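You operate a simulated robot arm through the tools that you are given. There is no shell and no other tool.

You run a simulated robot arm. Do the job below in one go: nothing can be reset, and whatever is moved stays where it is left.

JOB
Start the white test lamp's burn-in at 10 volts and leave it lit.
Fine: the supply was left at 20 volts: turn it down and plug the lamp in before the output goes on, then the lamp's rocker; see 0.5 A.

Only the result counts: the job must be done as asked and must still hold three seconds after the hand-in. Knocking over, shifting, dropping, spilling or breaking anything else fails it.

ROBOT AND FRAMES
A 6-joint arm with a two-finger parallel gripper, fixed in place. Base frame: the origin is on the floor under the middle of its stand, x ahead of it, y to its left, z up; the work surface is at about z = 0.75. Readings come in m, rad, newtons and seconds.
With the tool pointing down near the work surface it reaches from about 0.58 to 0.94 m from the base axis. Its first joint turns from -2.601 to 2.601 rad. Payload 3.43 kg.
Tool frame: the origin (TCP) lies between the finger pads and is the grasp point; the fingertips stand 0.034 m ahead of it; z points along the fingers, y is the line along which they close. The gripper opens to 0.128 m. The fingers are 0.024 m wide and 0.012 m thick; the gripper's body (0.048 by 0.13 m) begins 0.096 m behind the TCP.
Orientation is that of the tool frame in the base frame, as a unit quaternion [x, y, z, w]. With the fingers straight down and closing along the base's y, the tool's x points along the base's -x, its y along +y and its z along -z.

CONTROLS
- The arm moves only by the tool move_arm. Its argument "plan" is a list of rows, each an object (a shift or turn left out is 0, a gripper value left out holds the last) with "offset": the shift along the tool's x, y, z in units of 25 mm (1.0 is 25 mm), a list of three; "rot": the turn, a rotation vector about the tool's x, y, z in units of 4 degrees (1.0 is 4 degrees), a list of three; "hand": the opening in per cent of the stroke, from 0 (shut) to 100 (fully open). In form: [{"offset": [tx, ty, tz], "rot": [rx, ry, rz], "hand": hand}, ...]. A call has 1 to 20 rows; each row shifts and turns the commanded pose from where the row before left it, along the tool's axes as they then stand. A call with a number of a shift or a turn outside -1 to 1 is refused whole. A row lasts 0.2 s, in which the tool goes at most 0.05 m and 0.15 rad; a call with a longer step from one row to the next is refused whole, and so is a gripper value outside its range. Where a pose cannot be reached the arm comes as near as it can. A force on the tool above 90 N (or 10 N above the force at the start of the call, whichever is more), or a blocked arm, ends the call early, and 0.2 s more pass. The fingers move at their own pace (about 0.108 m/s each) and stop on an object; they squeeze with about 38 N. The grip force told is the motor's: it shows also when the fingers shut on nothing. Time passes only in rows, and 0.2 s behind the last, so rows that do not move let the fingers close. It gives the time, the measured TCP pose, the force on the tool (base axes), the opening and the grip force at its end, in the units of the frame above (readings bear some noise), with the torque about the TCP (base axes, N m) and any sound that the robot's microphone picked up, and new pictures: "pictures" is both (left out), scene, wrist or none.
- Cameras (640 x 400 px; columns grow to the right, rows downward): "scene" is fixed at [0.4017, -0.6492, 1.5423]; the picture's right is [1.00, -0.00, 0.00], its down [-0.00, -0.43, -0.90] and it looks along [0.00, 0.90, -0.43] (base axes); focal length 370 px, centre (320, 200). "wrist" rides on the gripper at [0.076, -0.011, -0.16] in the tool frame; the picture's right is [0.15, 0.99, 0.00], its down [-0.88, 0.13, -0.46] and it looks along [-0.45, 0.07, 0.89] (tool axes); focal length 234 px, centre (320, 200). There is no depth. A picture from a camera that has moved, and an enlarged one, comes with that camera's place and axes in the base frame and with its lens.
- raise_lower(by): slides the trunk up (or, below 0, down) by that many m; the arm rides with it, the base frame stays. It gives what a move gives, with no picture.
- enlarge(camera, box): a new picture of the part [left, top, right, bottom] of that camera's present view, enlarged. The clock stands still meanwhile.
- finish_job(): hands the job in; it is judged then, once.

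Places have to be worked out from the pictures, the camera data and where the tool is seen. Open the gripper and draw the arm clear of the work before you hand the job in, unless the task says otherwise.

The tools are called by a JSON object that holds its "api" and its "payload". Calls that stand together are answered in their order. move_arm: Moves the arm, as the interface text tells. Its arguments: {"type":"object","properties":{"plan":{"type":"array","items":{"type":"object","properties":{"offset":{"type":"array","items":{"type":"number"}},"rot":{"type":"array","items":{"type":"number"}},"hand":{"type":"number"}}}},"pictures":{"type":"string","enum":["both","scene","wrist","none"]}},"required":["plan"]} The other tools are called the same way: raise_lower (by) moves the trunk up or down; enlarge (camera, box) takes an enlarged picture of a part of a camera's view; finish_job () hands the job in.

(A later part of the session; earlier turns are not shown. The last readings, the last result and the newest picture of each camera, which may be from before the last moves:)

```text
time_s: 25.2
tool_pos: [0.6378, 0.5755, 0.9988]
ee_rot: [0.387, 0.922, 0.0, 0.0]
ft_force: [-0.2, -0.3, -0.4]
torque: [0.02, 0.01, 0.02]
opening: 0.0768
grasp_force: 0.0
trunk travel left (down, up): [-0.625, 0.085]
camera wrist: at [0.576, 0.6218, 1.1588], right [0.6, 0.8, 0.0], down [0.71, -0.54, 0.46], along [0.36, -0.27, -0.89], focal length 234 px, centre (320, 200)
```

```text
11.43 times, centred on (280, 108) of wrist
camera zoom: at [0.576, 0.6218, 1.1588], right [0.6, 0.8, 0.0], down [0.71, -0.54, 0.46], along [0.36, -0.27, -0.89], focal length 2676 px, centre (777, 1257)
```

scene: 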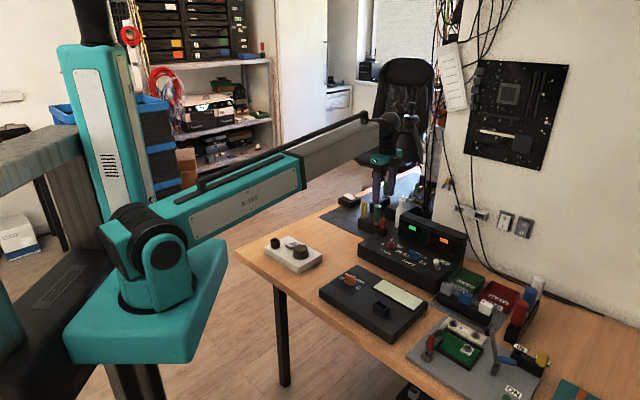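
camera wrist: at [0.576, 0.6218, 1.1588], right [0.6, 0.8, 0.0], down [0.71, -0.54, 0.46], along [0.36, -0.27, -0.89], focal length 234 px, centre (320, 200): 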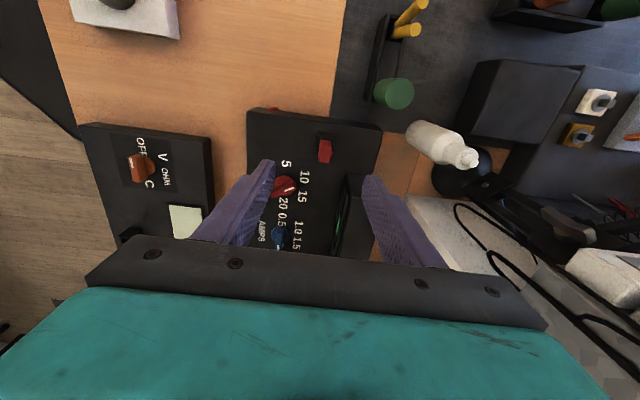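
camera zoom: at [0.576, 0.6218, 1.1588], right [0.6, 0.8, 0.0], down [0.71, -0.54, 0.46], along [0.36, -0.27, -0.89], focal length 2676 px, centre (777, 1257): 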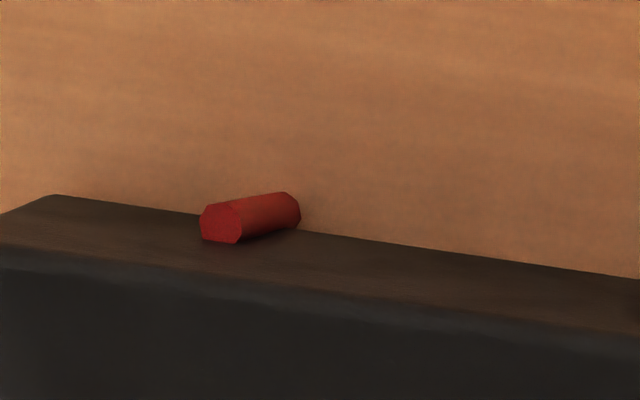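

The plug handle is about 14 mm (across) × 19 mm × 31 mm tall with a low cable stub on its far side; centre near (0.645, 0.577), top z≈0.875–0.89. I'll correct sideways and come down part-way (tips still above the plug) for a closer look.

{"api": "move_arm", "payload": {"plan": [{"offset": [-0.145, 0.26, 0.6], "hand": 50}, {"offset": [0, 0, 0.8]}, {"offset": [0, 0, 0.8]}, {"offset": [0, 0, 0]}], "pictures": "both"}}

{"api": "enlarge", "payload": {"camera": "wrist", "box": [285, 120, 365, 200]}}

{"api": "enlarge", "payload": {"camera": "scene", "box": [365, 190, 415, 240]}}

```text
time_s: 26.2
tool_pos: [0.6451, 0.577, 0.945]
ee_rot: [0.386, 0.922, 0.0, 0.0]
ft_force: [0.4, 0.4, 0.1]
torque: [-0.02, -0.01, 0.0]
opening: 0.0638
grasp_force: 0.1
trunk travel left (down, up): [-0.625, 0.085]
camera wrist: at [0.5837, 0.6234, 1.1043], right [0.6, 0.8, 0.0], down [0.71, -0.54, 0.46], along [0.36, -0.27, -0.89], focal length 234 px, centre (320, 200)
```

scene: 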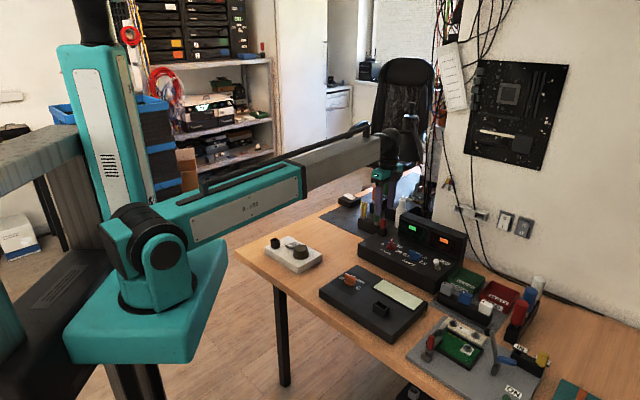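
wrist: 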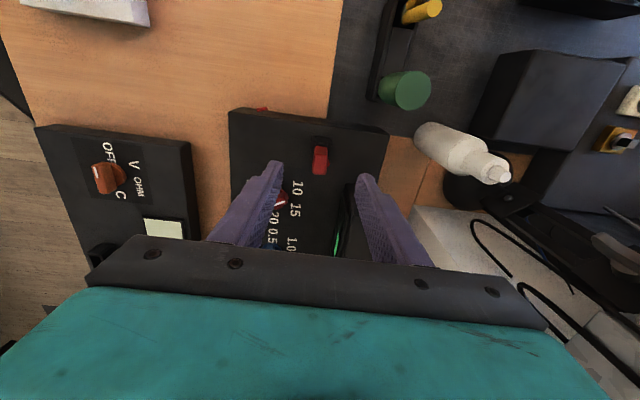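

```text
5.00 times, centred on (325, 160) of wrist
camera zoom: at [0.5837, 0.6234, 1.1043], right [0.6, 0.8, 0.0], down [0.71, -0.54, 0.46], along [0.36, -0.27, -0.89], focal length 1171 px, centre (295, 400)
```

zoom: 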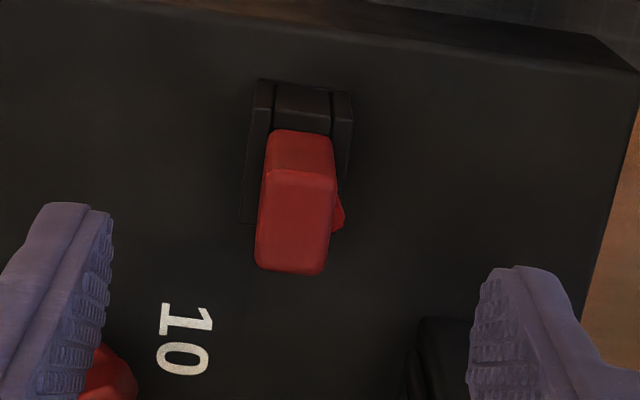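

```text
8.00 times, centred on (390, 215) of scene
camera zoom: at [0.4017, -0.6492, 1.5423], right [1.0, 0.0, 0.0], down [0.0, -0.43, -0.9], along [0.0, 0.9, -0.43], focal length 2958 px, centre (-240, 80)
```

zoom: 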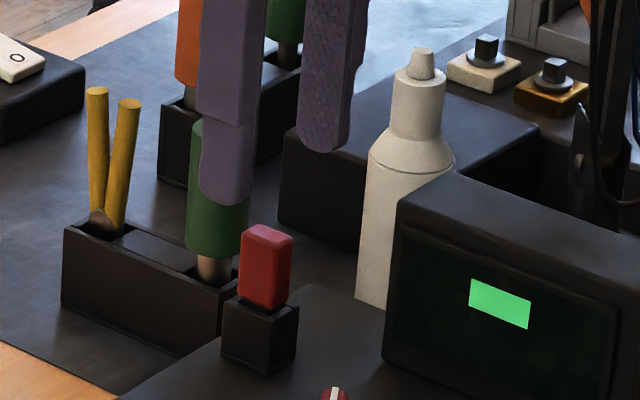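

The stub sits on the plug's far flat face at mid height, so I'd rather grip the two clean end faces (closing along the supply's front edge). I'll turn the hand 90° about the plug axis at this height, tips still above the plug.

{"api": "move_arm", "payload": {"plan": [{"offset": [0, 0, -0.4], "rot": [0, 0, -1]}, {"rot": [0, 0, -1]}, {"rot": [0, 0, -1]}, {"rot": [0, 0, -1]}, {"rot": [0, 0, -1]}, {"rot": [0, 0, -1]}, {"rot": [0, 0, -1]}, {"rot": [0, 0, -1]}, {"rot": [0, 0, -1]}, {"rot": [0, 0, -1]}, {"rot": [0, 0, -1]}, {"rot": [0, 0, -1]}, {"rot": [0, 0, -1]}, {"rot": [0, 0, -1]}, {"rot": [0, 0, -1]}, {"rot": [0, 0, -1]}, {"rot": [0, 0, -1]}, {"rot": [0, 0, -1]}, {"rot": [0, 0, -1]}, {"rot": [0, 0, -1]}], "pictures": "none"}}

{"api": "move_arm", "payload": {"plan": [{"rot": [0, 0, -0.9]}, {"rot": [0, 0, -0.8]}, {"rot": [0, 0, -0.8]}, {"rot": [0, 0, 0]}], "pictures": "both"}}

{"api": "enlarge", "payload": {"camera": "wrist", "box": [280, 110, 360, 190]}}

{"api": "enlarge", "payload": {"camera": "scene", "box": [365, 190, 415, 240]}}

```text
time_s: 30.4
tool_pos: [0.6441, 0.5777, 0.9542]
ee_rot: [-0.297, 0.955, 0.0, 0.0]
ft_force: [-0.8, -0.7, 1.3]
torque: [0.03, 0.01, -0.01]
opening: 0.0638
grasp_force: 0.1
trunk travel left (down, up): [-0.625, 0.085]
```

```text
time_s: 31.4
tool_pos: [0.6458, 0.5769, 0.955]
ee_rot: [-0.379, 0.925, 0.0, 0.001]
ft_force: [-0.1, 0.2, -0.2]
torque: [-0.01, 0.0, -0.02]
opening: 0.0641
grasp_force: 0.0
trunk travel left (down, up): [-0.625, 0.085]
camera wrist: at [0.5983, 0.5159, 1.1146], right [-0.8, 0.6, 0.0], down [0.54, 0.71, 0.46], along [0.27, 0.36, -0.89], focal length 234 px, centre (320, 200)
```

scene: 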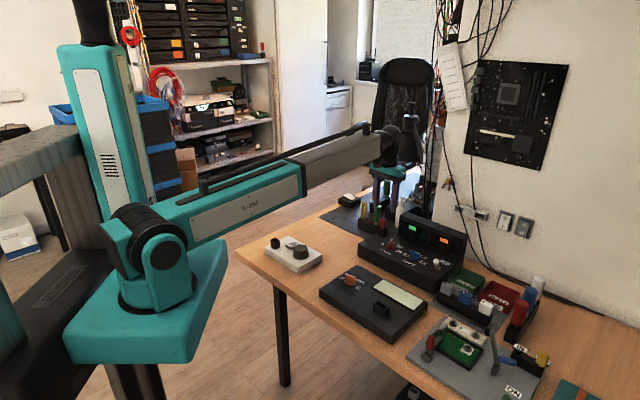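
wrist: 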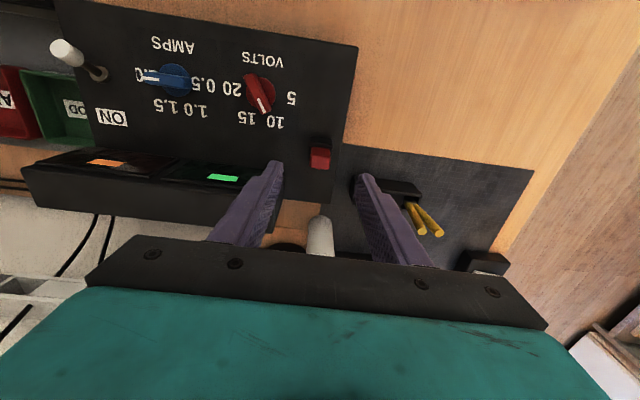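

```text
5.00 times, centred on (320, 150) of wrist
camera zoom: at [0.5983, 0.5159, 1.1146], right [-0.8, 0.6, 0.0], down [0.54, 0.71, 0.46], along [0.27, 0.36, -0.89], focal length 1171 px, centre (320, 450)
```

zoom: 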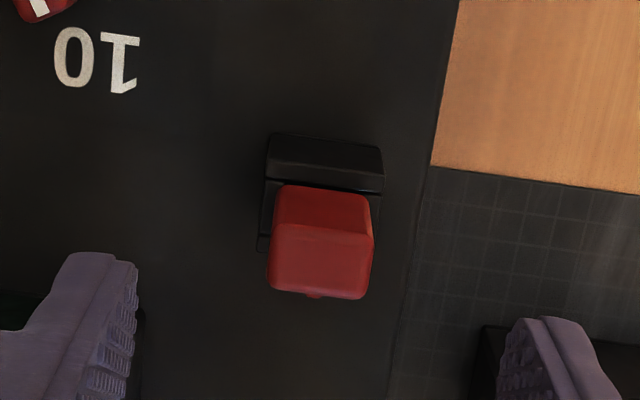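

```text
8.00 times, centred on (390, 215) of scene
camera zoom: at [0.4017, -0.6492, 1.5423], right [1.0, 0.0, 0.0], down [0.0, -0.43, -0.9], along [0.0, 0.9, -0.43], focal length 2958 px, centre (-240, 80)
```

zoom: 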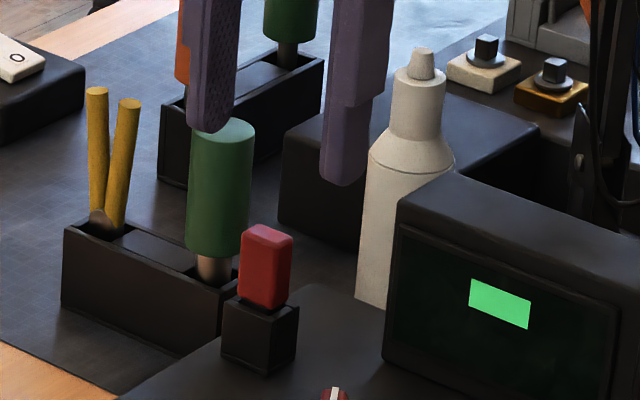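

Both wrist views agree: plug top centre (0.645, 0.578, 0.8775), handle spans z≈0.849–0.8775, 21 mm × 15 mm. I'll descend so the tips reach z≈0.853 and close on the end faces.

{"api": "move_arm", "payload": {"plan": [{"offset": [0, 0.04, 0.7], "hand": 45}, {"offset": [0, 0, 1]}, {"offset": [0, 0, 1]}, {"offset": [0, 0, 0]}, {"hand": 0}, {"hand": 0}, {"hand": 0}], "pictures": "both"}}

{"api": "enlarge", "payload": {"camera": "wrist", "box": [270, 120, 370, 220]}}

{"api": "enlarge", "payload": {"camera": "scene", "box": [365, 190, 415, 240]}}

```text
time_s: 33.0
tool_pos: [0.644, 0.5779, 0.8871]
ee_rot: [-0.38, 0.925, 0.0, 0.0]
ft_force: [0.0, -0.8, -1.1]
torque: [-0.06, -0.02, 0.01]
opening: 0.0206
grasp_force: 38.0
trunk travel left (down, up): [-0.625, 0.085]
camera wrist: at [0.5976, 0.5161, 1.0465], right [-0.8, 0.6, 0.0], down [0.54, 0.71, 0.46], along [0.27, 0.36, -0.89], focal length 234 px, centre (320, 200)
```

scene: 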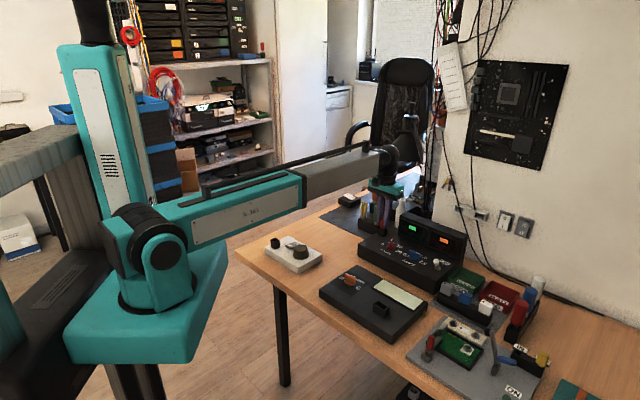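
wrist: 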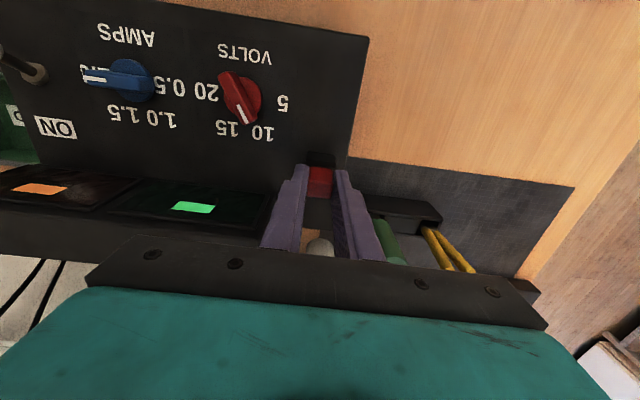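

```text
4.00 times, centred on (320, 170) of wrist
camera zoom: at [0.5976, 0.5161, 1.0465], right [-0.8, 0.6, 0.0], down [0.54, 0.71, 0.46], along [0.27, 0.36, -0.89], focal length 937 px, centre (320, 320)
```

zoom: 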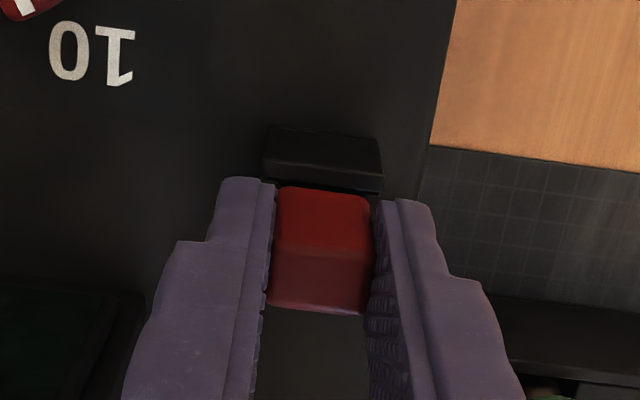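

```text
8.00 times, centred on (390, 215) of scene
camera zoom: at [0.4017, -0.6492, 1.5423], right [1.0, 0.0, 0.0], down [0.0, -0.43, -0.9], along [0.0, 0.9, -0.43], focal length 2958 px, centre (-240, 80)
```

zoom: 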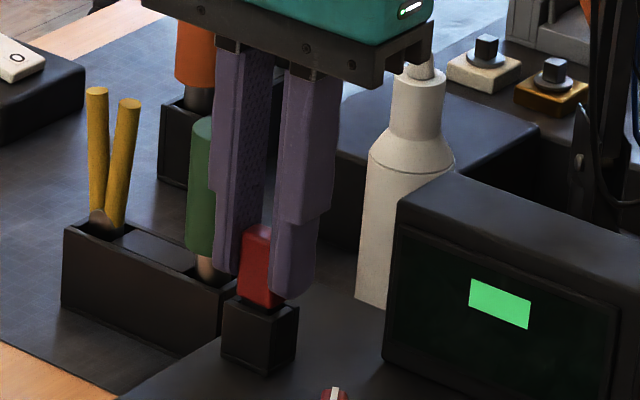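

The plug handle is held at 20.6 mm. I'll lift it straight up out of its parking socket.

{"api": "move_arm", "payload": {"plan": [{"offset": [0, 0, -0.5]}, {"offset": [0, 0, -0.5]}, {"offset": [0, 0, -0.5]}, {"offset": [0, 0, -1]}, {"offset": [0, 0, -1]}, {"offset": [0, 0, -1]}, {"offset": [0, 0, 0]}], "pictures": "both"}}

{"api": "enlarge", "payload": {"camera": "wrist", "box": [270, 120, 370, 220]}}

{"api": "enlarge", "payload": {"camera": "scene", "box": [365, 170, 415, 240]}}

```text
time_s: 34.6
tool_pos: [0.6458, 0.5779, 0.9988]
ee_rot: [-0.379, 0.925, -0.001, 0.0]
ft_force: [0.2, -0.6, -0.3]
torque: [0.02, 0.01, 0.0]
opening: 0.0205
grasp_force: 37.8
trunk travel left (down, up): [-0.625, 0.085]
camera wrist: at [0.5983, 0.5167, 1.1592], right [-0.8, 0.6, 0.0], down [0.54, 0.71, 0.46], along [0.27, 0.36, -0.89], focal length 234 px, centre (320, 200)
```

scene: 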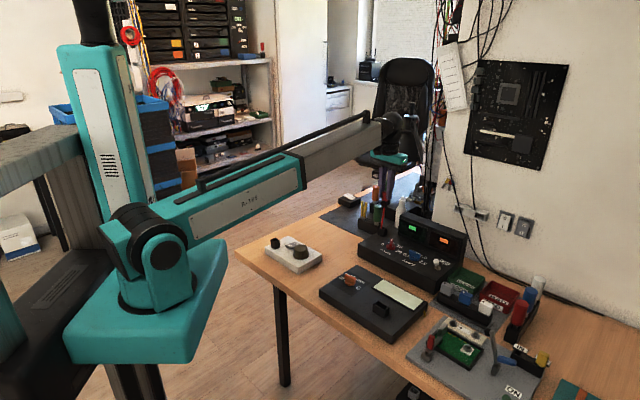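
wrist: 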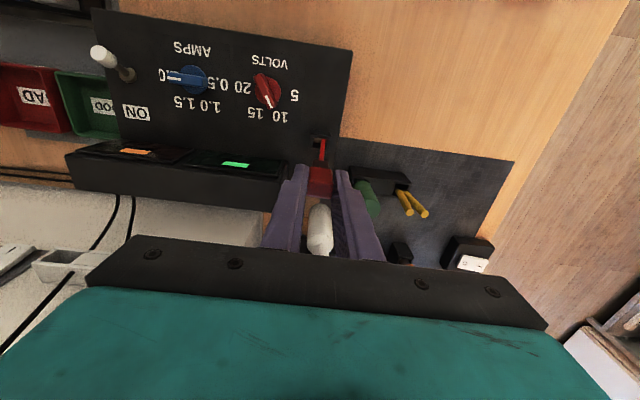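

```text
4.00 times, centred on (320, 170) of wrist
camera zoom: at [0.5983, 0.5167, 1.1592], right [-0.8, 0.6, 0.0], down [0.54, 0.71, 0.46], along [0.27, 0.36, -0.89], focal length 937 px, centre (320, 320)
```

zoom: 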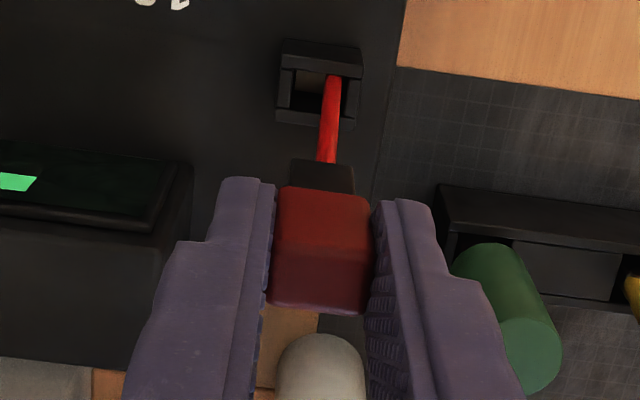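

```text
5.71 times, centred on (390, 205) of scene
camera zoom: at [0.4017, -0.6492, 1.5423], right [1.0, 0.0, 0.0], down [0.0, -0.43, -0.9], along [0.0, 0.9, -0.43], focal length 2112 px, centre (-80, 171)
```

zoom: 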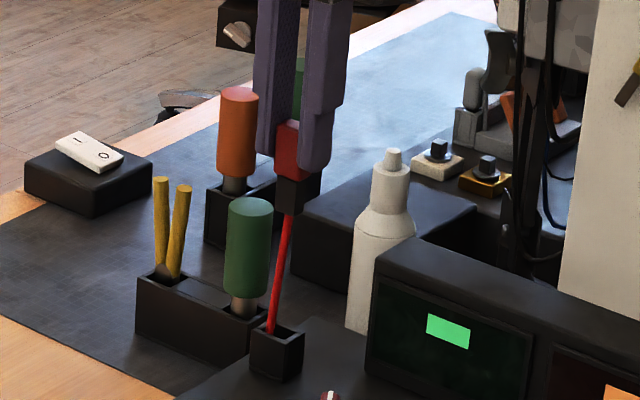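

The plug is out, and a red cord now shows between it and the supply. I'll enlarge to see where the cord runs and what the plug's blade looks like.

{"api": "enlarge", "payload": {"camera": "wrist", "box": [300, 120, 345, 170]}}

{"api": "enlarge", "payload": {"camera": "scene", "box": [380, 190, 410, 235]}}

```text
8.00 times, centred on (322, 145) of wrist
camera zoom: at [0.5983, 0.5167, 1.1592], right [-0.8, 0.6, 0.0], down [0.54, 0.71, 0.46], along [0.27, 0.36, -0.89], focal length 1873 px, centre (300, 640)
```

zoom: 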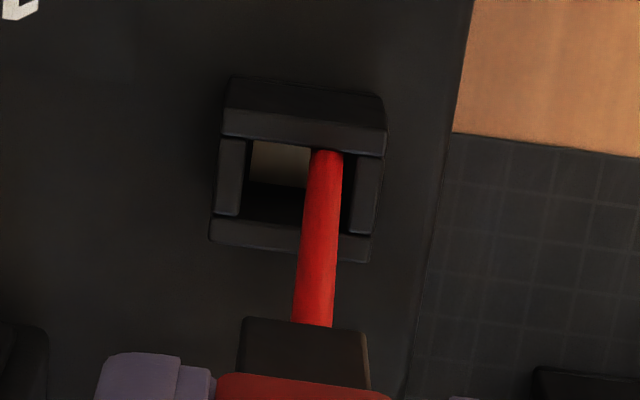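

```text
8.89 times, centred on (395, 212) of scene
camera zoom: at [0.4017, -0.6492, 1.5423], right [1.0, 0.0, 0.0], down [0.0, -0.43, -0.9], along [0.0, 0.9, -0.43], focal length 3286 px, centre (-347, 89)
```

zoom: 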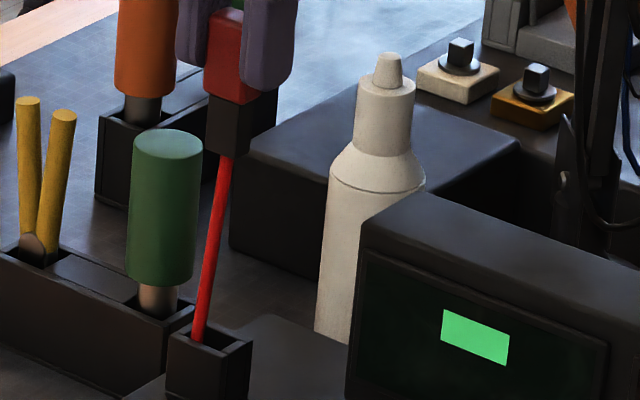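

The cord runs loosely from the plug and gives no load (forces ≈0). The lamp socket computes to about (0.235, 0.538); I'll carry the plug there at this height without changing yaw and then look.

{"api": "move_arm", "payload": {"plan": [{"offset": [0.9, 0.73, 0]}, {"offset": [0.9, 0.73, 0]}, {"offset": [0.9, 0.73, 0]}, {"offset": [0.9, 0.73, 0]}, {"offset": [0.9, 0.73, 0]}, {"offset": [0.9, 0.73, 0]}, {"offset": [0.9, 0.73, 0]}, {"offset": [0.9, 0.73, 0]}, {"offset": [0.9, 0.73, 0]}, {"offset": [0.9, 0.73, 0]}, {"offset": [0.9, 0.73, 0]}, {"offset": [0.9, 0.73, 0]}, {"offset": [0.9, 0.73, 0]}, {"offset": [0, 0, 0]}], "pictures": "both"}}

```text
time_s: 37.6
tool_pos: [0.2709, 0.5421, 0.9987]
ee_rot: [-0.378, 0.926, 0.0, 0.0]
ft_force: [-0.2, 0.4, -0.4]
torque: [-0.01, 0.02, -0.01]
opening: 0.0203
grasp_force: 38.1
trunk travel left (down, up): [-0.625, 0.085]
camera wrist: at [0.2241, 0.4802, 1.1589], right [-0.8, 0.6, 0.0], down [0.54, 0.71, 0.46], along [0.27, 0.36, -0.89], focal length 234 px, centre (320, 200)
```

scene: 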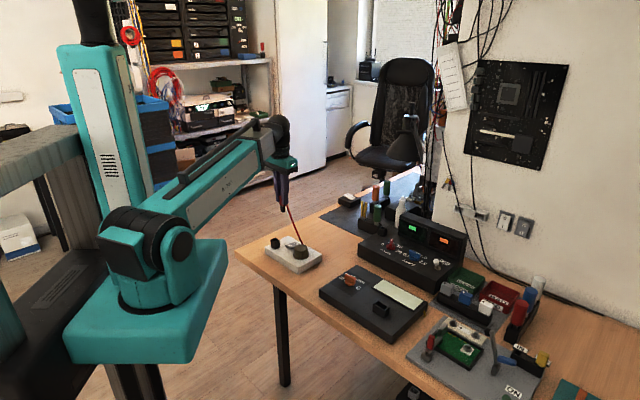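
wrist: 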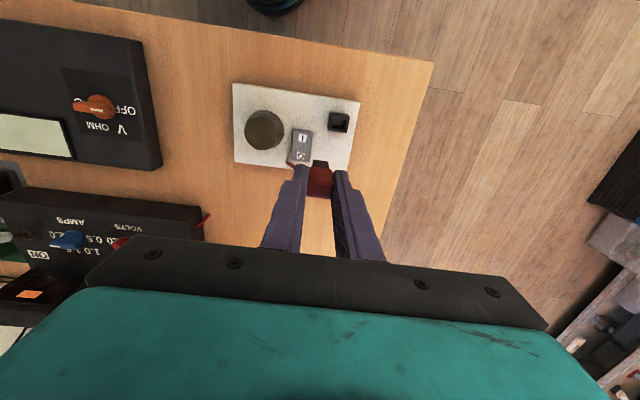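

The socket shows ahead at (340,122) in the wrist picture. I'll enlarge it, and the scene, to place it accurately.

{"api": "enlarge", "payload": {"camera": "wrist", "box": [280, 80, 380, 180]}}

{"api": "enlarge", "payload": {"camera": "wrist", "box": [150, 60, 390, 250]}}

{"api": "enlarge", "payload": {"camera": "scene", "box": [250, 170, 350, 280]}}

```text
4.00 times, centred on (330, 130) of wrist
camera zoom: at [0.2241, 0.4802, 1.1589], right [-0.8, 0.6, 0.0], down [0.54, 0.71, 0.46], along [0.27, 0.36, -0.89], focal length 937 px, centre (280, 480)
```

zoom: 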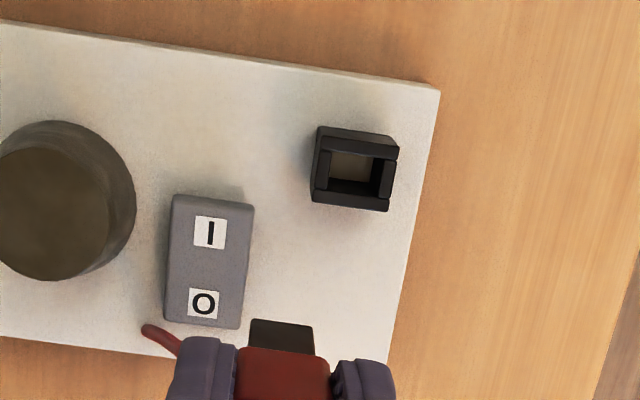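

```text
2.11 times, centred on (270, 155) of wrist
camera zoom: at [0.2241, 0.4802, 1.1589], right [-0.8, 0.6, 0.0], down [0.54, 0.71, 0.46], along [0.27, 0.36, -0.89], focal length 493 px, centre (425, 295)
```

zoom: 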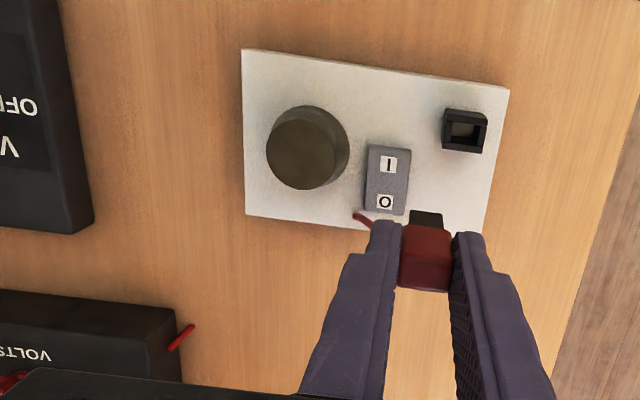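

```text
3.64 times, centred on (300, 225) of scene
camera zoom: at [0.4017, -0.6492, 1.5423], right [1.0, 0.0, 0.0], down [0.0, -0.43, -0.9], along [0.0, 0.9, -0.43], focal length 1344 px, centre (393, 109)
```

zoom: 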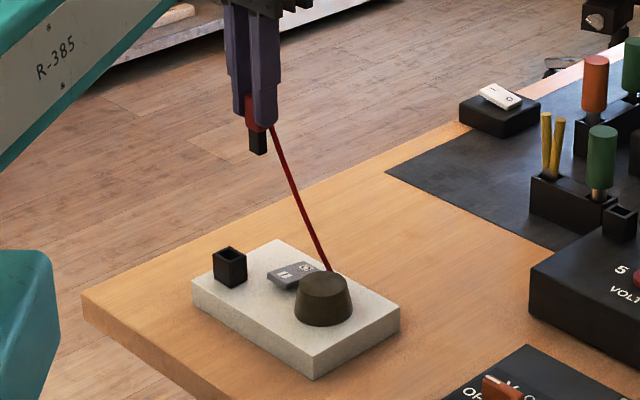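

{"api": "enlarge", "payload": {"camera": "wrist", "box": [322, 104, 362, 140]}}

{"api": "enlarge", "payload": {"camera": "scene", "box": [262, 230, 292, 255]}}

{"api": "enlarge", "payload": {"camera": "wrist", "box": [300, 145, 345, 205]}}

{"api": "enlarge", "payload": {"camera": "scene", "box": [305, 185, 335, 215]}}

```text
11.11 times, centred on (342, 122) of wrist
camera zoom: at [0.2241, 0.4802, 1.1589], right [-0.8, 0.6, 0.0], down [0.54, 0.71, 0.46], along [0.27, 0.36, -0.89], focal length 2602 px, centre (76, 1067)
```

zoom: 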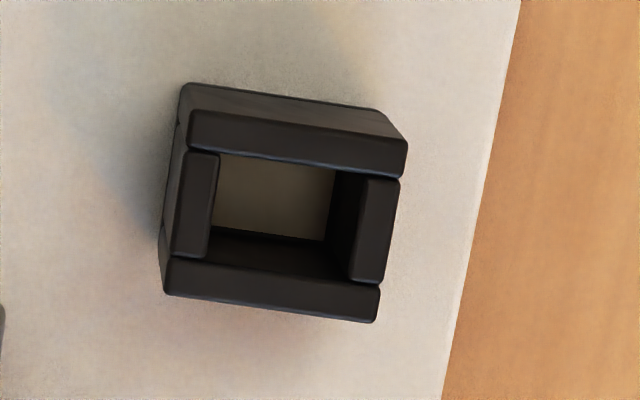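

```text
16.00 times, centred on (277, 242) of scene
camera zoom: at [0.4017, -0.6492, 1.5423], right [1.0, 0.0, 0.0], down [0.0, -0.43, -0.9], along [0.0, 0.9, -0.43], focal length 5915 px, centre (1008, -480)
```

zoom: 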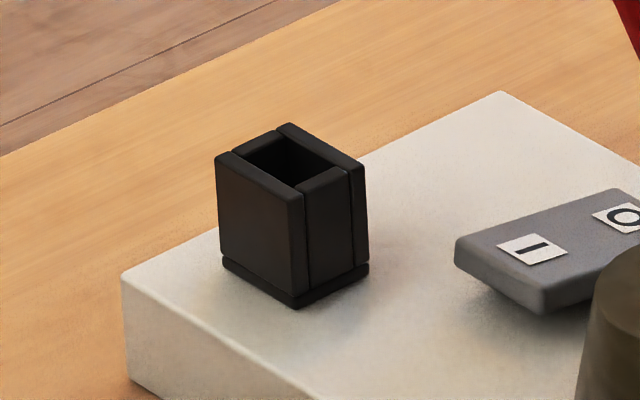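

```text
6.67 times, centred on (322, 175) of wrist
camera zoom: at [0.2241, 0.4802, 1.1589], right [-0.8, 0.6, 0.0], down [0.54, 0.71, 0.46], along [0.27, 0.36, -0.89], focal length 1561 px, centre (303, 367)
```

zoom: 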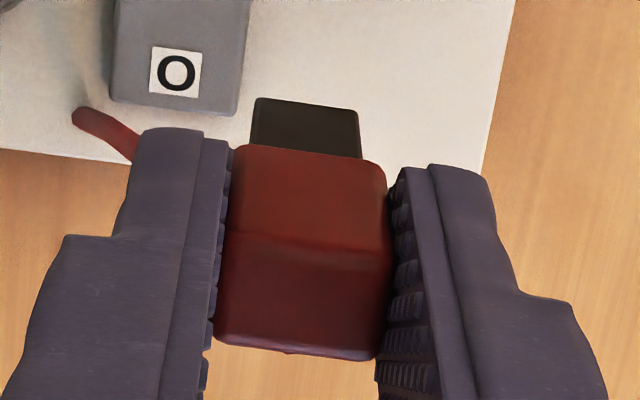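

```text
13.33 times, centred on (320, 200) of scene
camera zoom: at [0.4017, -0.6492, 1.5423], right [1.0, 0.0, 0.0], down [0.0, -0.43, -0.9], along [0.0, 0.9, -0.43], focal length 4929 px, centre (320, 200)
```

zoom: 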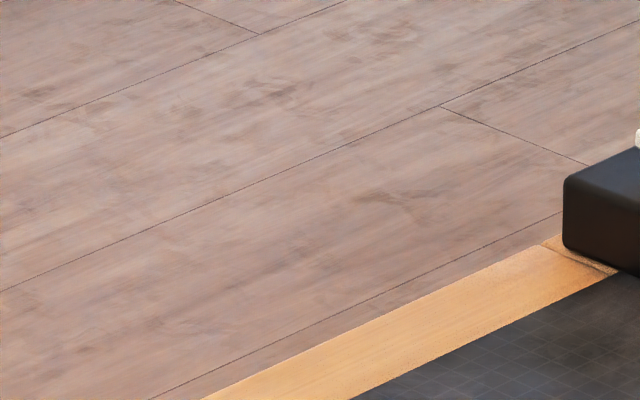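

The socket opening centres at about (0.2364, 0.5412), rim z≈0.81, aligned with the hand; the blade bottom is ~66 mm below the TCP. I'll move over the socket and come down to leave the blade ~20 mm above the rim.

{"api": "move_arm", "payload": {"plan": [{"offset": [0.506, 0.47, 0]}, {"offset": [0.506, 0.47, 0]}, {"offset": [0, 0, 0.8]}, {"offset": [0, 0, 0.8]}, {"offset": [0, 0, 0.8]}, {"offset": [0, 0, 0.8]}, {"offset": [0, 0, 0.8]}, {"offset": [0, 0, 0]}, {"offset": [0, 0, 0]}], "pictures": "both"}}

{"api": "enlarge", "payload": {"camera": "wrist", "box": [280, 110, 360, 190]}}

{"api": "enlarge", "payload": {"camera": "scene", "box": [255, 210, 305, 260]}}

```text
time_s: 39.6
tool_pos: [0.2348, 0.5407, 0.8994]
ee_rot: [-0.38, 0.925, 0.0, 0.0]
ft_force: [0.3, 0.8, 0.5]
torque: [-0.01, -0.03, 0.04]
opening: 0.0204
grasp_force: 38.0
trunk travel left (down, up): [-0.625, 0.085]
camera wrist: at [0.1885, 0.4787, 1.0591], right [-0.8, 0.6, 0.0], down [0.54, 0.71, 0.46], along [0.27, 0.36, -0.89], focal length 234 px, centre (320, 200)
```

scene: 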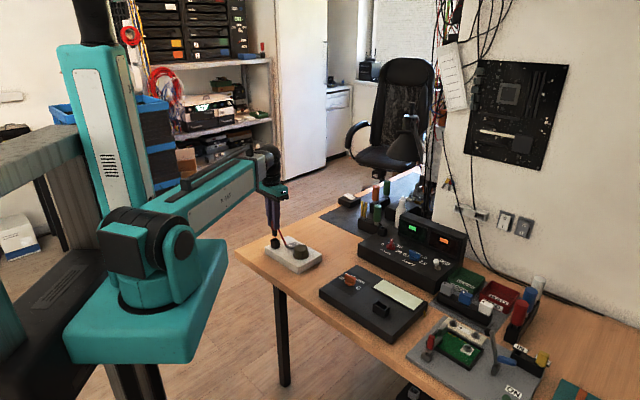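
wrist: 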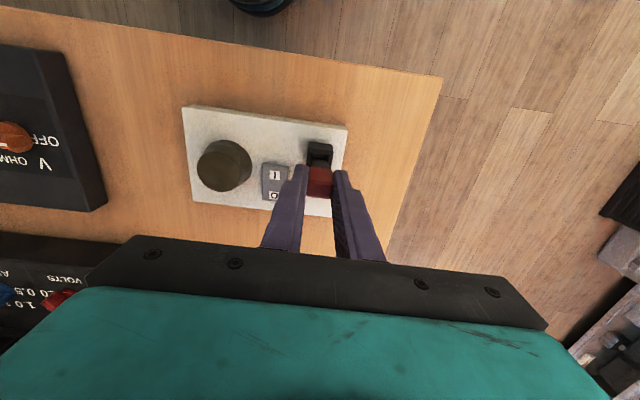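

```text
5.00 times, centred on (320, 150) of wrist
camera zoom: at [0.1885, 0.4787, 1.0591], right [-0.8, 0.6, 0.0], down [0.54, 0.71, 0.46], along [0.27, 0.36, -0.89], focal length 1171 px, centre (320, 450)
```

zoom: 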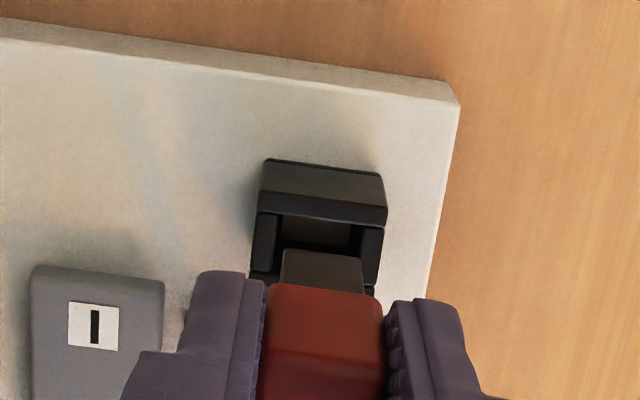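

```text
8.00 times, centred on (280, 235) of scene
camera zoom: at [0.4017, -0.6492, 1.5423], right [1.0, 0.0, 0.0], down [0.0, -0.43, -0.9], along [0.0, 0.9, -0.43], focal length 2958 px, centre (640, -80)
```

zoom: 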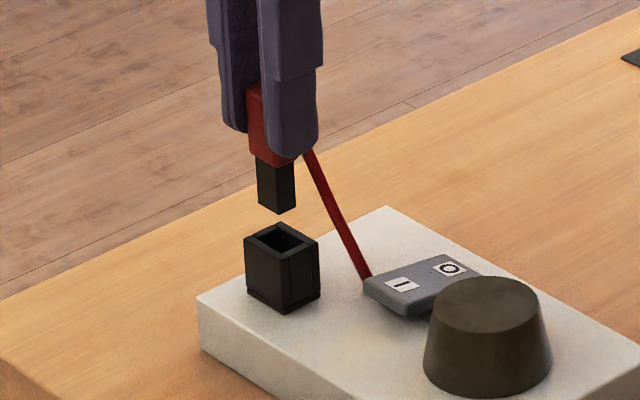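

The blade hangs about 24 mm above the rim, roughly 1.5–2 mm off toward the front. I'll correct that and come down until it's just above the opening, then check again.

{"api": "move_arm", "payload": {"plan": [{"offset": [-0.068, -0.02, 0.35]}, {"offset": [0, 0, 0.35]}, {"offset": [0, 0, 0]}, {"offset": [0, 0, 0]}], "pictures": "both"}}

{"api": "enlarge", "payload": {"camera": "wrist", "box": [295, 130, 345, 180]}}

{"api": "enlarge", "payload": {"camera": "scene", "box": [260, 225, 290, 255]}}

```text
time_s: 40.6
tool_pos: [0.2378, 0.5401, 0.883]
ee_rot: [-0.379, 0.925, 0.0, 0.0]
ft_force: [-0.9, 0.0, -1.0]
torque: [-0.04, -0.02, -0.04]
opening: 0.0206
grasp_force: 38.0
trunk travel left (down, up): [-0.625, 0.085]
camera wrist: at [0.1903, 0.4799, 1.0416], right [-0.8, 0.6, 0.0], down [0.54, 0.71, 0.46], along [0.27, 0.36, -0.89], focal length 234 px, centre (320, 200)
```

scene: 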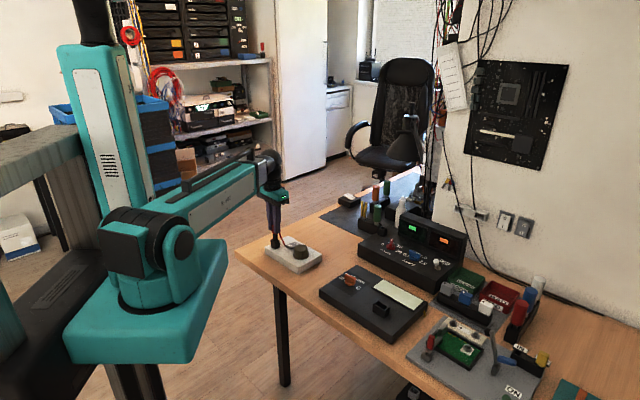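
wrist: 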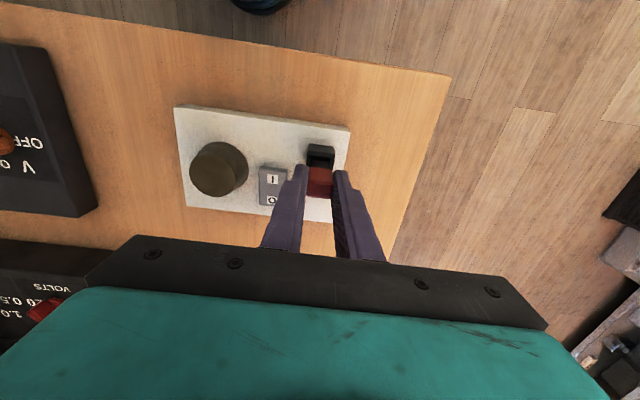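

```text
8.00 times, centred on (320, 155) of wrist
camera zoom: at [0.1903, 0.4799, 1.0416], right [-0.8, 0.6, 0.0], down [0.54, 0.71, 0.46], along [0.27, 0.36, -0.89], focal length 1873 px, centre (320, 560)
```

zoom: 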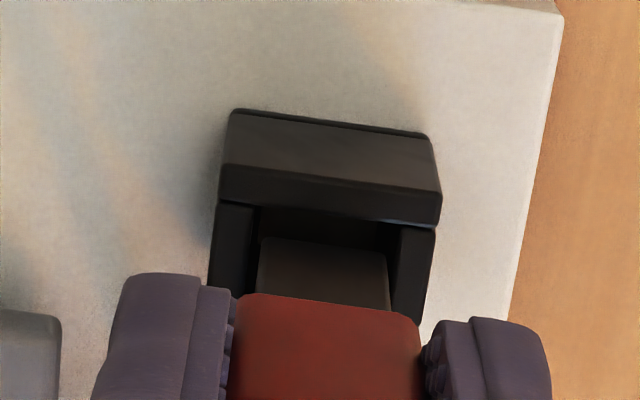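

```text
13.33 times, centred on (275, 240) of scene
camera zoom: at [0.4017, -0.6492, 1.5423], right [1.0, 0.0, 0.0], down [0.0, -0.43, -0.9], along [0.0, 0.9, -0.43], focal length 4929 px, centre (920, -333)
```

zoom: 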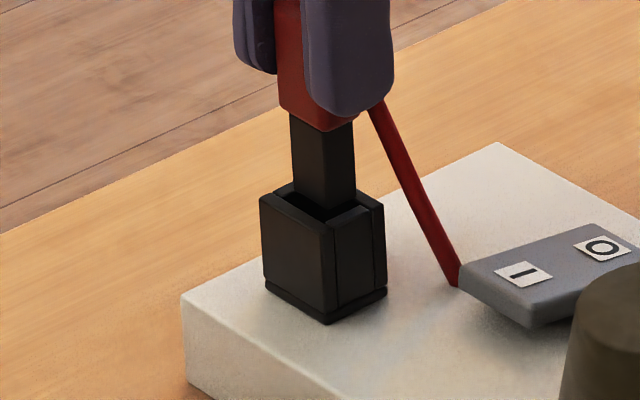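

In both pictures the blade is centred over the opening within ~0.5 mm. I'll lower it gently and watch the force.

{"api": "move_arm", "payload": {"plan": [{"offset": [0, 0, 0.15]}, {"offset": [0, 0, 0.15]}, {"offset": [0, 0, 0.15]}, {"offset": [0, 0, 0.15]}, {"offset": [0, 0, 0]}], "pictures": "both"}}

{"api": "enlarge", "payload": {"camera": "scene", "box": [260, 225, 290, 255]}}

{"api": "enlarge", "payload": {"camera": "wrist", "box": [295, 130, 345, 180]}}

```text
time_s: 41.8
tool_pos: [0.2371, 0.5415, 0.8673]
ee_rot: [-0.38, 0.925, 0.0, 0.0]
ft_force: [-2.9, -2.3, 0.9]
torque: [-0.22, 0.16, 0.02]
opening: 0.0207
grasp_force: 37.9
trunk travel left (down, up): [-0.625, 0.085]
camera wrist: at [0.1899, 0.4798, 1.0267], right [-0.8, 0.6, 0.0], down [0.54, 0.71, 0.46], along [0.27, 0.36, -0.89], focal length 234 px, centre (320, 200)
```

scene: 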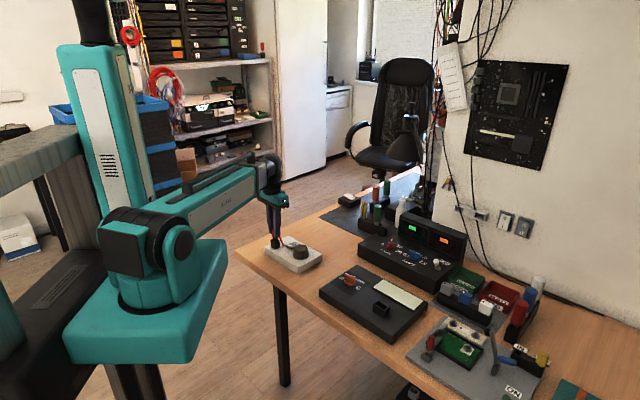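
wrist: 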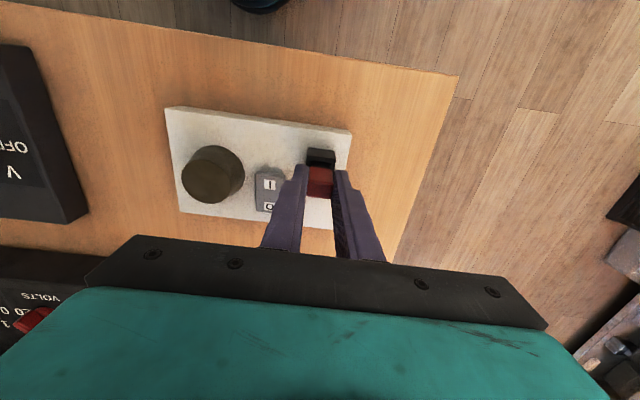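

```text
13.33 times, centred on (275, 240) of scene
camera zoom: at [0.4017, -0.6492, 1.5423], right [1.0, 0.0, 0.0], down [0.0, -0.43, -0.9], along [0.0, 0.9, -0.43], focal length 4929 px, centre (920, -333)
```

zoom: 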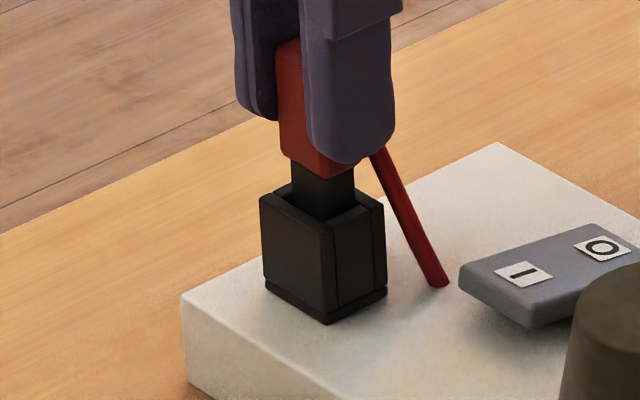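

```text
8.00 times, centred on (320, 155) of wrist
camera zoom: at [0.1899, 0.4798, 1.0267], right [-0.8, 0.6, 0.0], down [0.54, 0.71, 0.46], along [0.27, 0.36, -0.89], focal length 1873 px, centre (320, 560)
```

zoom: 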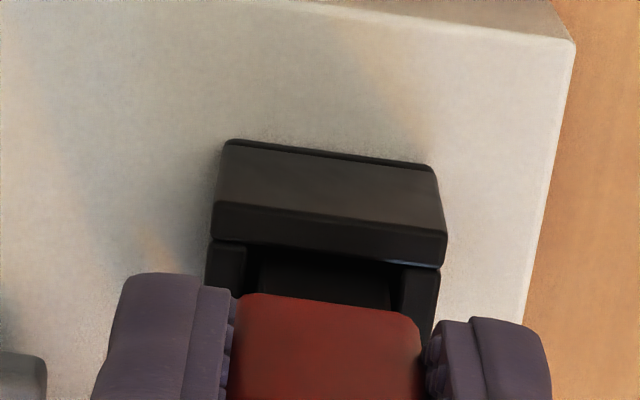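

The blade is entering with only ~3 N of side load toward −v. I'll ease 0.5 mm that way and lower another 6 mm.

{"api": "move_arm", "payload": {"plan": [{"offset": [0.025, 0, 0.08]}, {"offset": [0, 0, 0.08]}, {"offset": [0, 0, 0.08]}, {"offset": [0, 0, 0]}], "pictures": "none"}}

{"api": "enlarge", "payload": {"camera": "scene", "box": [260, 225, 290, 255]}}

```text
time_s: 42.8
tool_pos: [0.2371, 0.5417, 0.8601]
ee_rot: [-0.379, 0.925, 0.0, 0.001]
ft_force: [-1.1, -0.1, -0.2]
torque: [0.01, -0.01, -0.02]
opening: 0.0203
grasp_force: 38.1
trunk travel left (down, up): [-0.625, 0.085]
```

```text
13.33 times, centred on (275, 240) of scene
camera zoom: at [0.4017, -0.6492, 1.5423], right [1.0, 0.0, 0.0], down [0.0, -0.43, -0.9], along [0.0, 0.9, -0.43], focal length 4929 px, centre (920, -333)
```

zoom: 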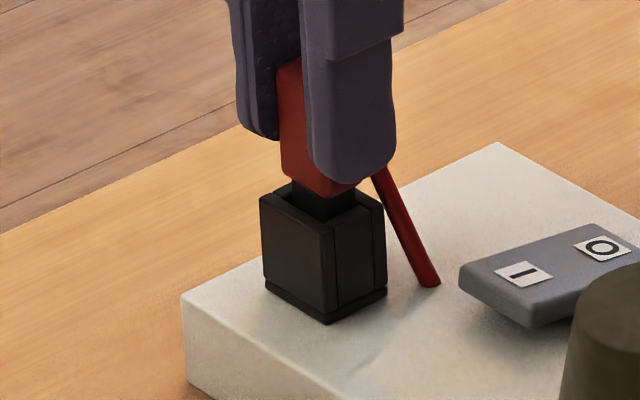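

No load at z 0.860; comparing with how it sat when parked, about 4 mm remain. I'll press on in small steps.

{"api": "move_arm", "payload": {"plan": [{"offset": [0, 0, 0.05]}, {"offset": [0, 0, 0.05]}, {"offset": [0, 0, 0.05]}, {"offset": [0, 0, 0]}], "pictures": "none"}}

{"api": "enlarge", "payload": {"camera": "scene", "box": [260, 225, 290, 255]}}

```text
time_s: 43.8
tool_pos: [0.2358, 0.5403, 0.8571]
ee_rot: [-0.378, 0.926, 0.0, 0.0]
ft_force: [0.1, 0.4, -4.1]
torque: [-0.02, 0.02, -0.03]
opening: 0.0206
grasp_force: 38.2
trunk travel left (down, up): [-0.625, 0.085]
```

```text
13.33 times, centred on (275, 240) of scene
camera zoom: at [0.4017, -0.6492, 1.5423], right [1.0, 0.0, 0.0], down [0.0, -0.43, -0.9], along [0.0, 0.9, -0.43], focal length 4929 px, centre (920, -333)
```

zoom: 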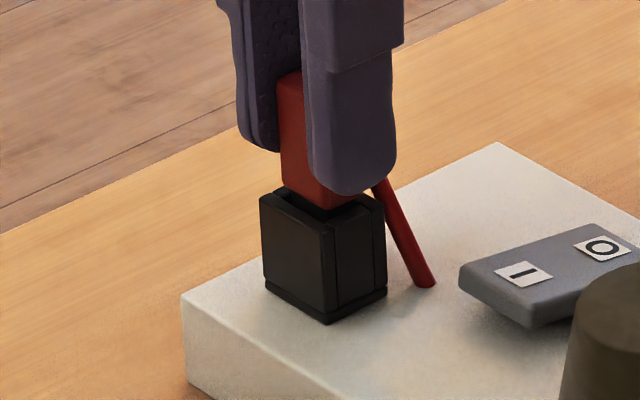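

{"api": "move_arm", "payload": {"plan": [{"offset": [0, 0, 0.05]}, {"offset": [0, 0, 0.05]}, {"offset": [0, 0, 0]}], "pictures": "none"}}

{"api": "enlarge", "payload": {"camera": "scene", "box": [260, 225, 290, 255]}}

```text
time_s: 44.6
tool_pos: [0.2366, 0.5404, 0.8567]
ee_rot: [-0.38, 0.925, 0.0, 0.003]
ft_force: [1.0, 1.7, 20.3]
torque: [0.14, -0.11, -0.01]
opening: 0.0207
grasp_force: 38.1
trunk travel left (down, up): [-0.625, 0.085]
```

```text
13.33 times, centred on (275, 240) of scene
camera zoom: at [0.4017, -0.6492, 1.5423], right [1.0, 0.0, 0.0], down [0.0, -0.43, -0.9], along [0.0, 0.9, -0.43], focal length 4929 px, centre (920, -333)
```

zoom: 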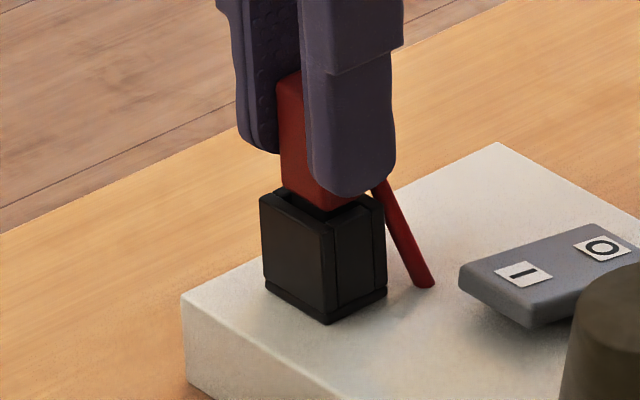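

The plug has bottomed (+20 N at z 0.8567, the same seat depth as when parked). I'll relieve the push, open, and rise straight up.

{"api": "move_arm", "payload": {"plan": [{"offset": [0, 0, -0.06]}, {"hand": 32}, {"hand": 32}, {"hand": 32}, {"offset": [0, 0, -0.5]}, {"offset": [0, 0, -1]}, {"offset": [0, 0, -1]}, {"offset": [0, 0, -1]}, {"offset": [0, 0, 0]}], "pictures": "both"}}

{"api": "enlarge", "payload": {"camera": "scene", "box": [250, 220, 340, 280]}}

{"api": "enlarge", "payload": {"camera": "wrist", "box": [220, 90, 360, 200]}}

```text
time_s: 46.6
tool_pos: [0.2367, 0.5405, 0.944]
ee_rot: [-0.379, 0.925, 0.0, -0.001]
ft_force: [0.1, -0.3, 0.1]
torque: [-0.01, 0.0, -0.01]
opening: 0.0409
grasp_force: 0.1
trunk travel left (down, up): [-0.625, 0.085]
camera wrist: at [0.1903, 0.4794, 1.1041], right [-0.8, 0.6, 0.0], down [0.54, 0.71, 0.46], along [0.27, 0.36, -0.89], focal length 234 px, centre (320, 200)
```

scene: 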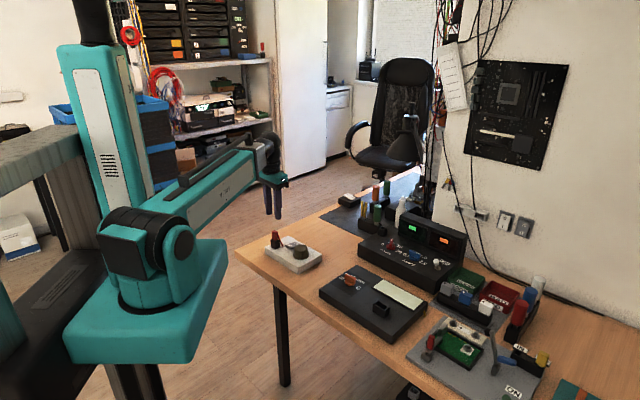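
wrist: 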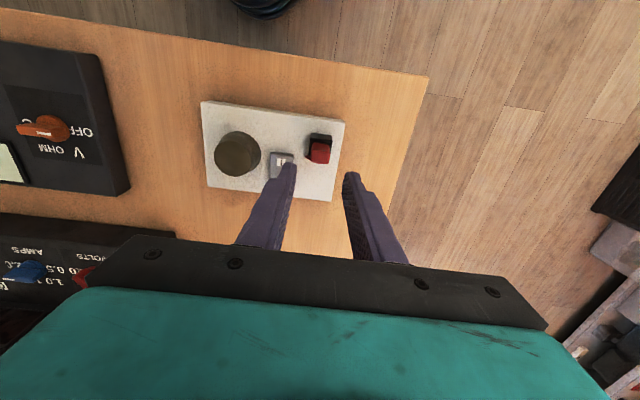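

```text
6.67 times, centred on (295, 250) of scene
camera zoom: at [0.4017, -0.6492, 1.5423], right [1.0, 0.0, 0.0], down [0.0, -0.43, -0.9], along [0.0, 0.9, -0.43], focal length 2465 px, centre (487, -133)
```

zoom: 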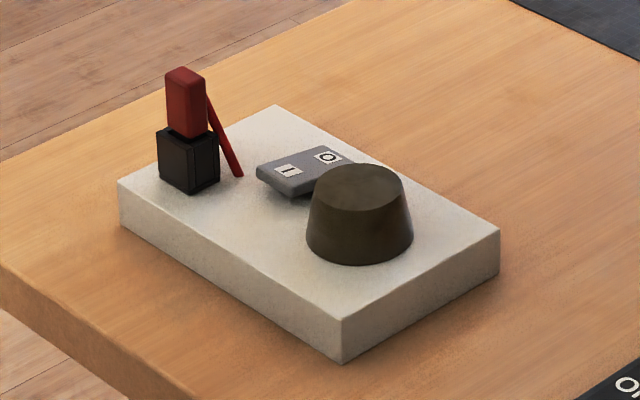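

```text
3.64 times, centred on (290, 145) of wrist
camera zoom: at [0.1903, 0.4794, 1.1041], right [-0.8, 0.6, 0.0], down [0.54, 0.71, 0.46], along [0.27, 0.36, -0.89], focal length 852 px, centre (429, 400)
```

zoom: 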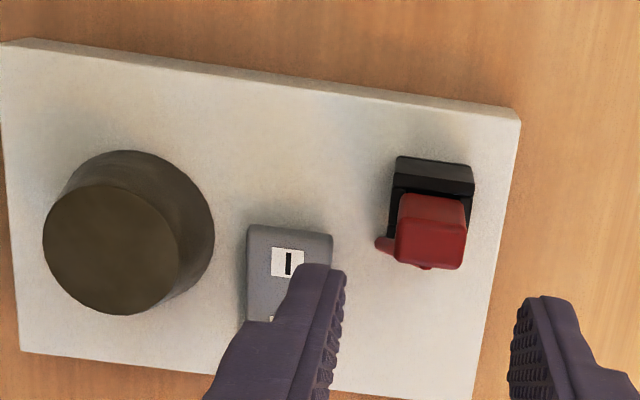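

The plug stands seated in the lamp socket. Next is the supply's output toggle, which leans away from the ON label (ON is toward the display). I'll rise, turn the hand so the camera looks along the supply, and travel over.

{"api": "move_arm", "payload": {"plan": [{"offset": [0, 0, -0.8], "rot": [0, 0, 1]}, {"offset": [0, 0, -0.8], "rot": [0, 0, 1]}, {"offset": [0, 0, -0.8], "rot": [0, 0, 1]}, {"rot": [0, 0, 1]}, {"rot": [0, 0, 1]}, {"rot": [0, 0, 1]}, {"rot": [0, 0, 1]}, {"rot": [0, 0, 1]}, {"rot": [0, 0, 1]}, {"rot": [0, 0, 1]}, {"rot": [0, 0, 1]}, {"rot": [0, 0, 1]}, {"rot": [0, 0, 1]}, {"rot": [0, 0, 1]}, {"rot": [0, 0, 1]}, {"rot": [0, 0, 1]}, {"rot": [0, 0, 1]}, {"rot": [0, 0, 1]}, {"rot": [0, 0, 1]}, {"rot": [0, 0, 1]}], "pictures": "none"}}

{"api": "move_arm", "payload": {"plan": [{"rot": [0, 0, 0.9]}, {"rot": [0, 0, 0.8]}, {"rot": [0, 0, 0.8]}, {"rot": [0, 0, 0]}], "pictures": "wrist"}}

```text
time_s: 50.8
tool_pos: [0.2368, 0.5409, 1.0043]
ee_rot: [0.305, 0.952, 0.0, 0.0]
ft_force: [0.4, -0.5, -0.3]
torque: [0.01, -0.01, 0.03]
opening: 0.0412
grasp_force: 0.0
trunk travel left (down, up): [-0.625, 0.085]
```

```text
time_s: 51.8
tool_pos: [0.2365, 0.54, 1.0049]
ee_rot: [0.387, 0.922, 0.0, 0.0]
ft_force: [-0.4, 0.2, 0.0]
torque: [-0.02, -0.02, -0.02]
opening: 0.041
grasp_force: 0.1
trunk travel left (down, up): [-0.625, 0.085]
camera wrist: at [0.1748, 0.5871, 1.1634], right [0.6, 0.8, 0.0], down [0.71, -0.54, 0.46], along [0.36, -0.27, -0.89], focal length 234 px, centre (320, 200)
```

wrist: 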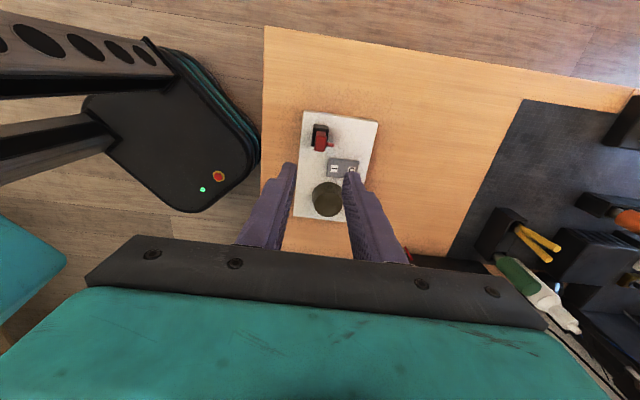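

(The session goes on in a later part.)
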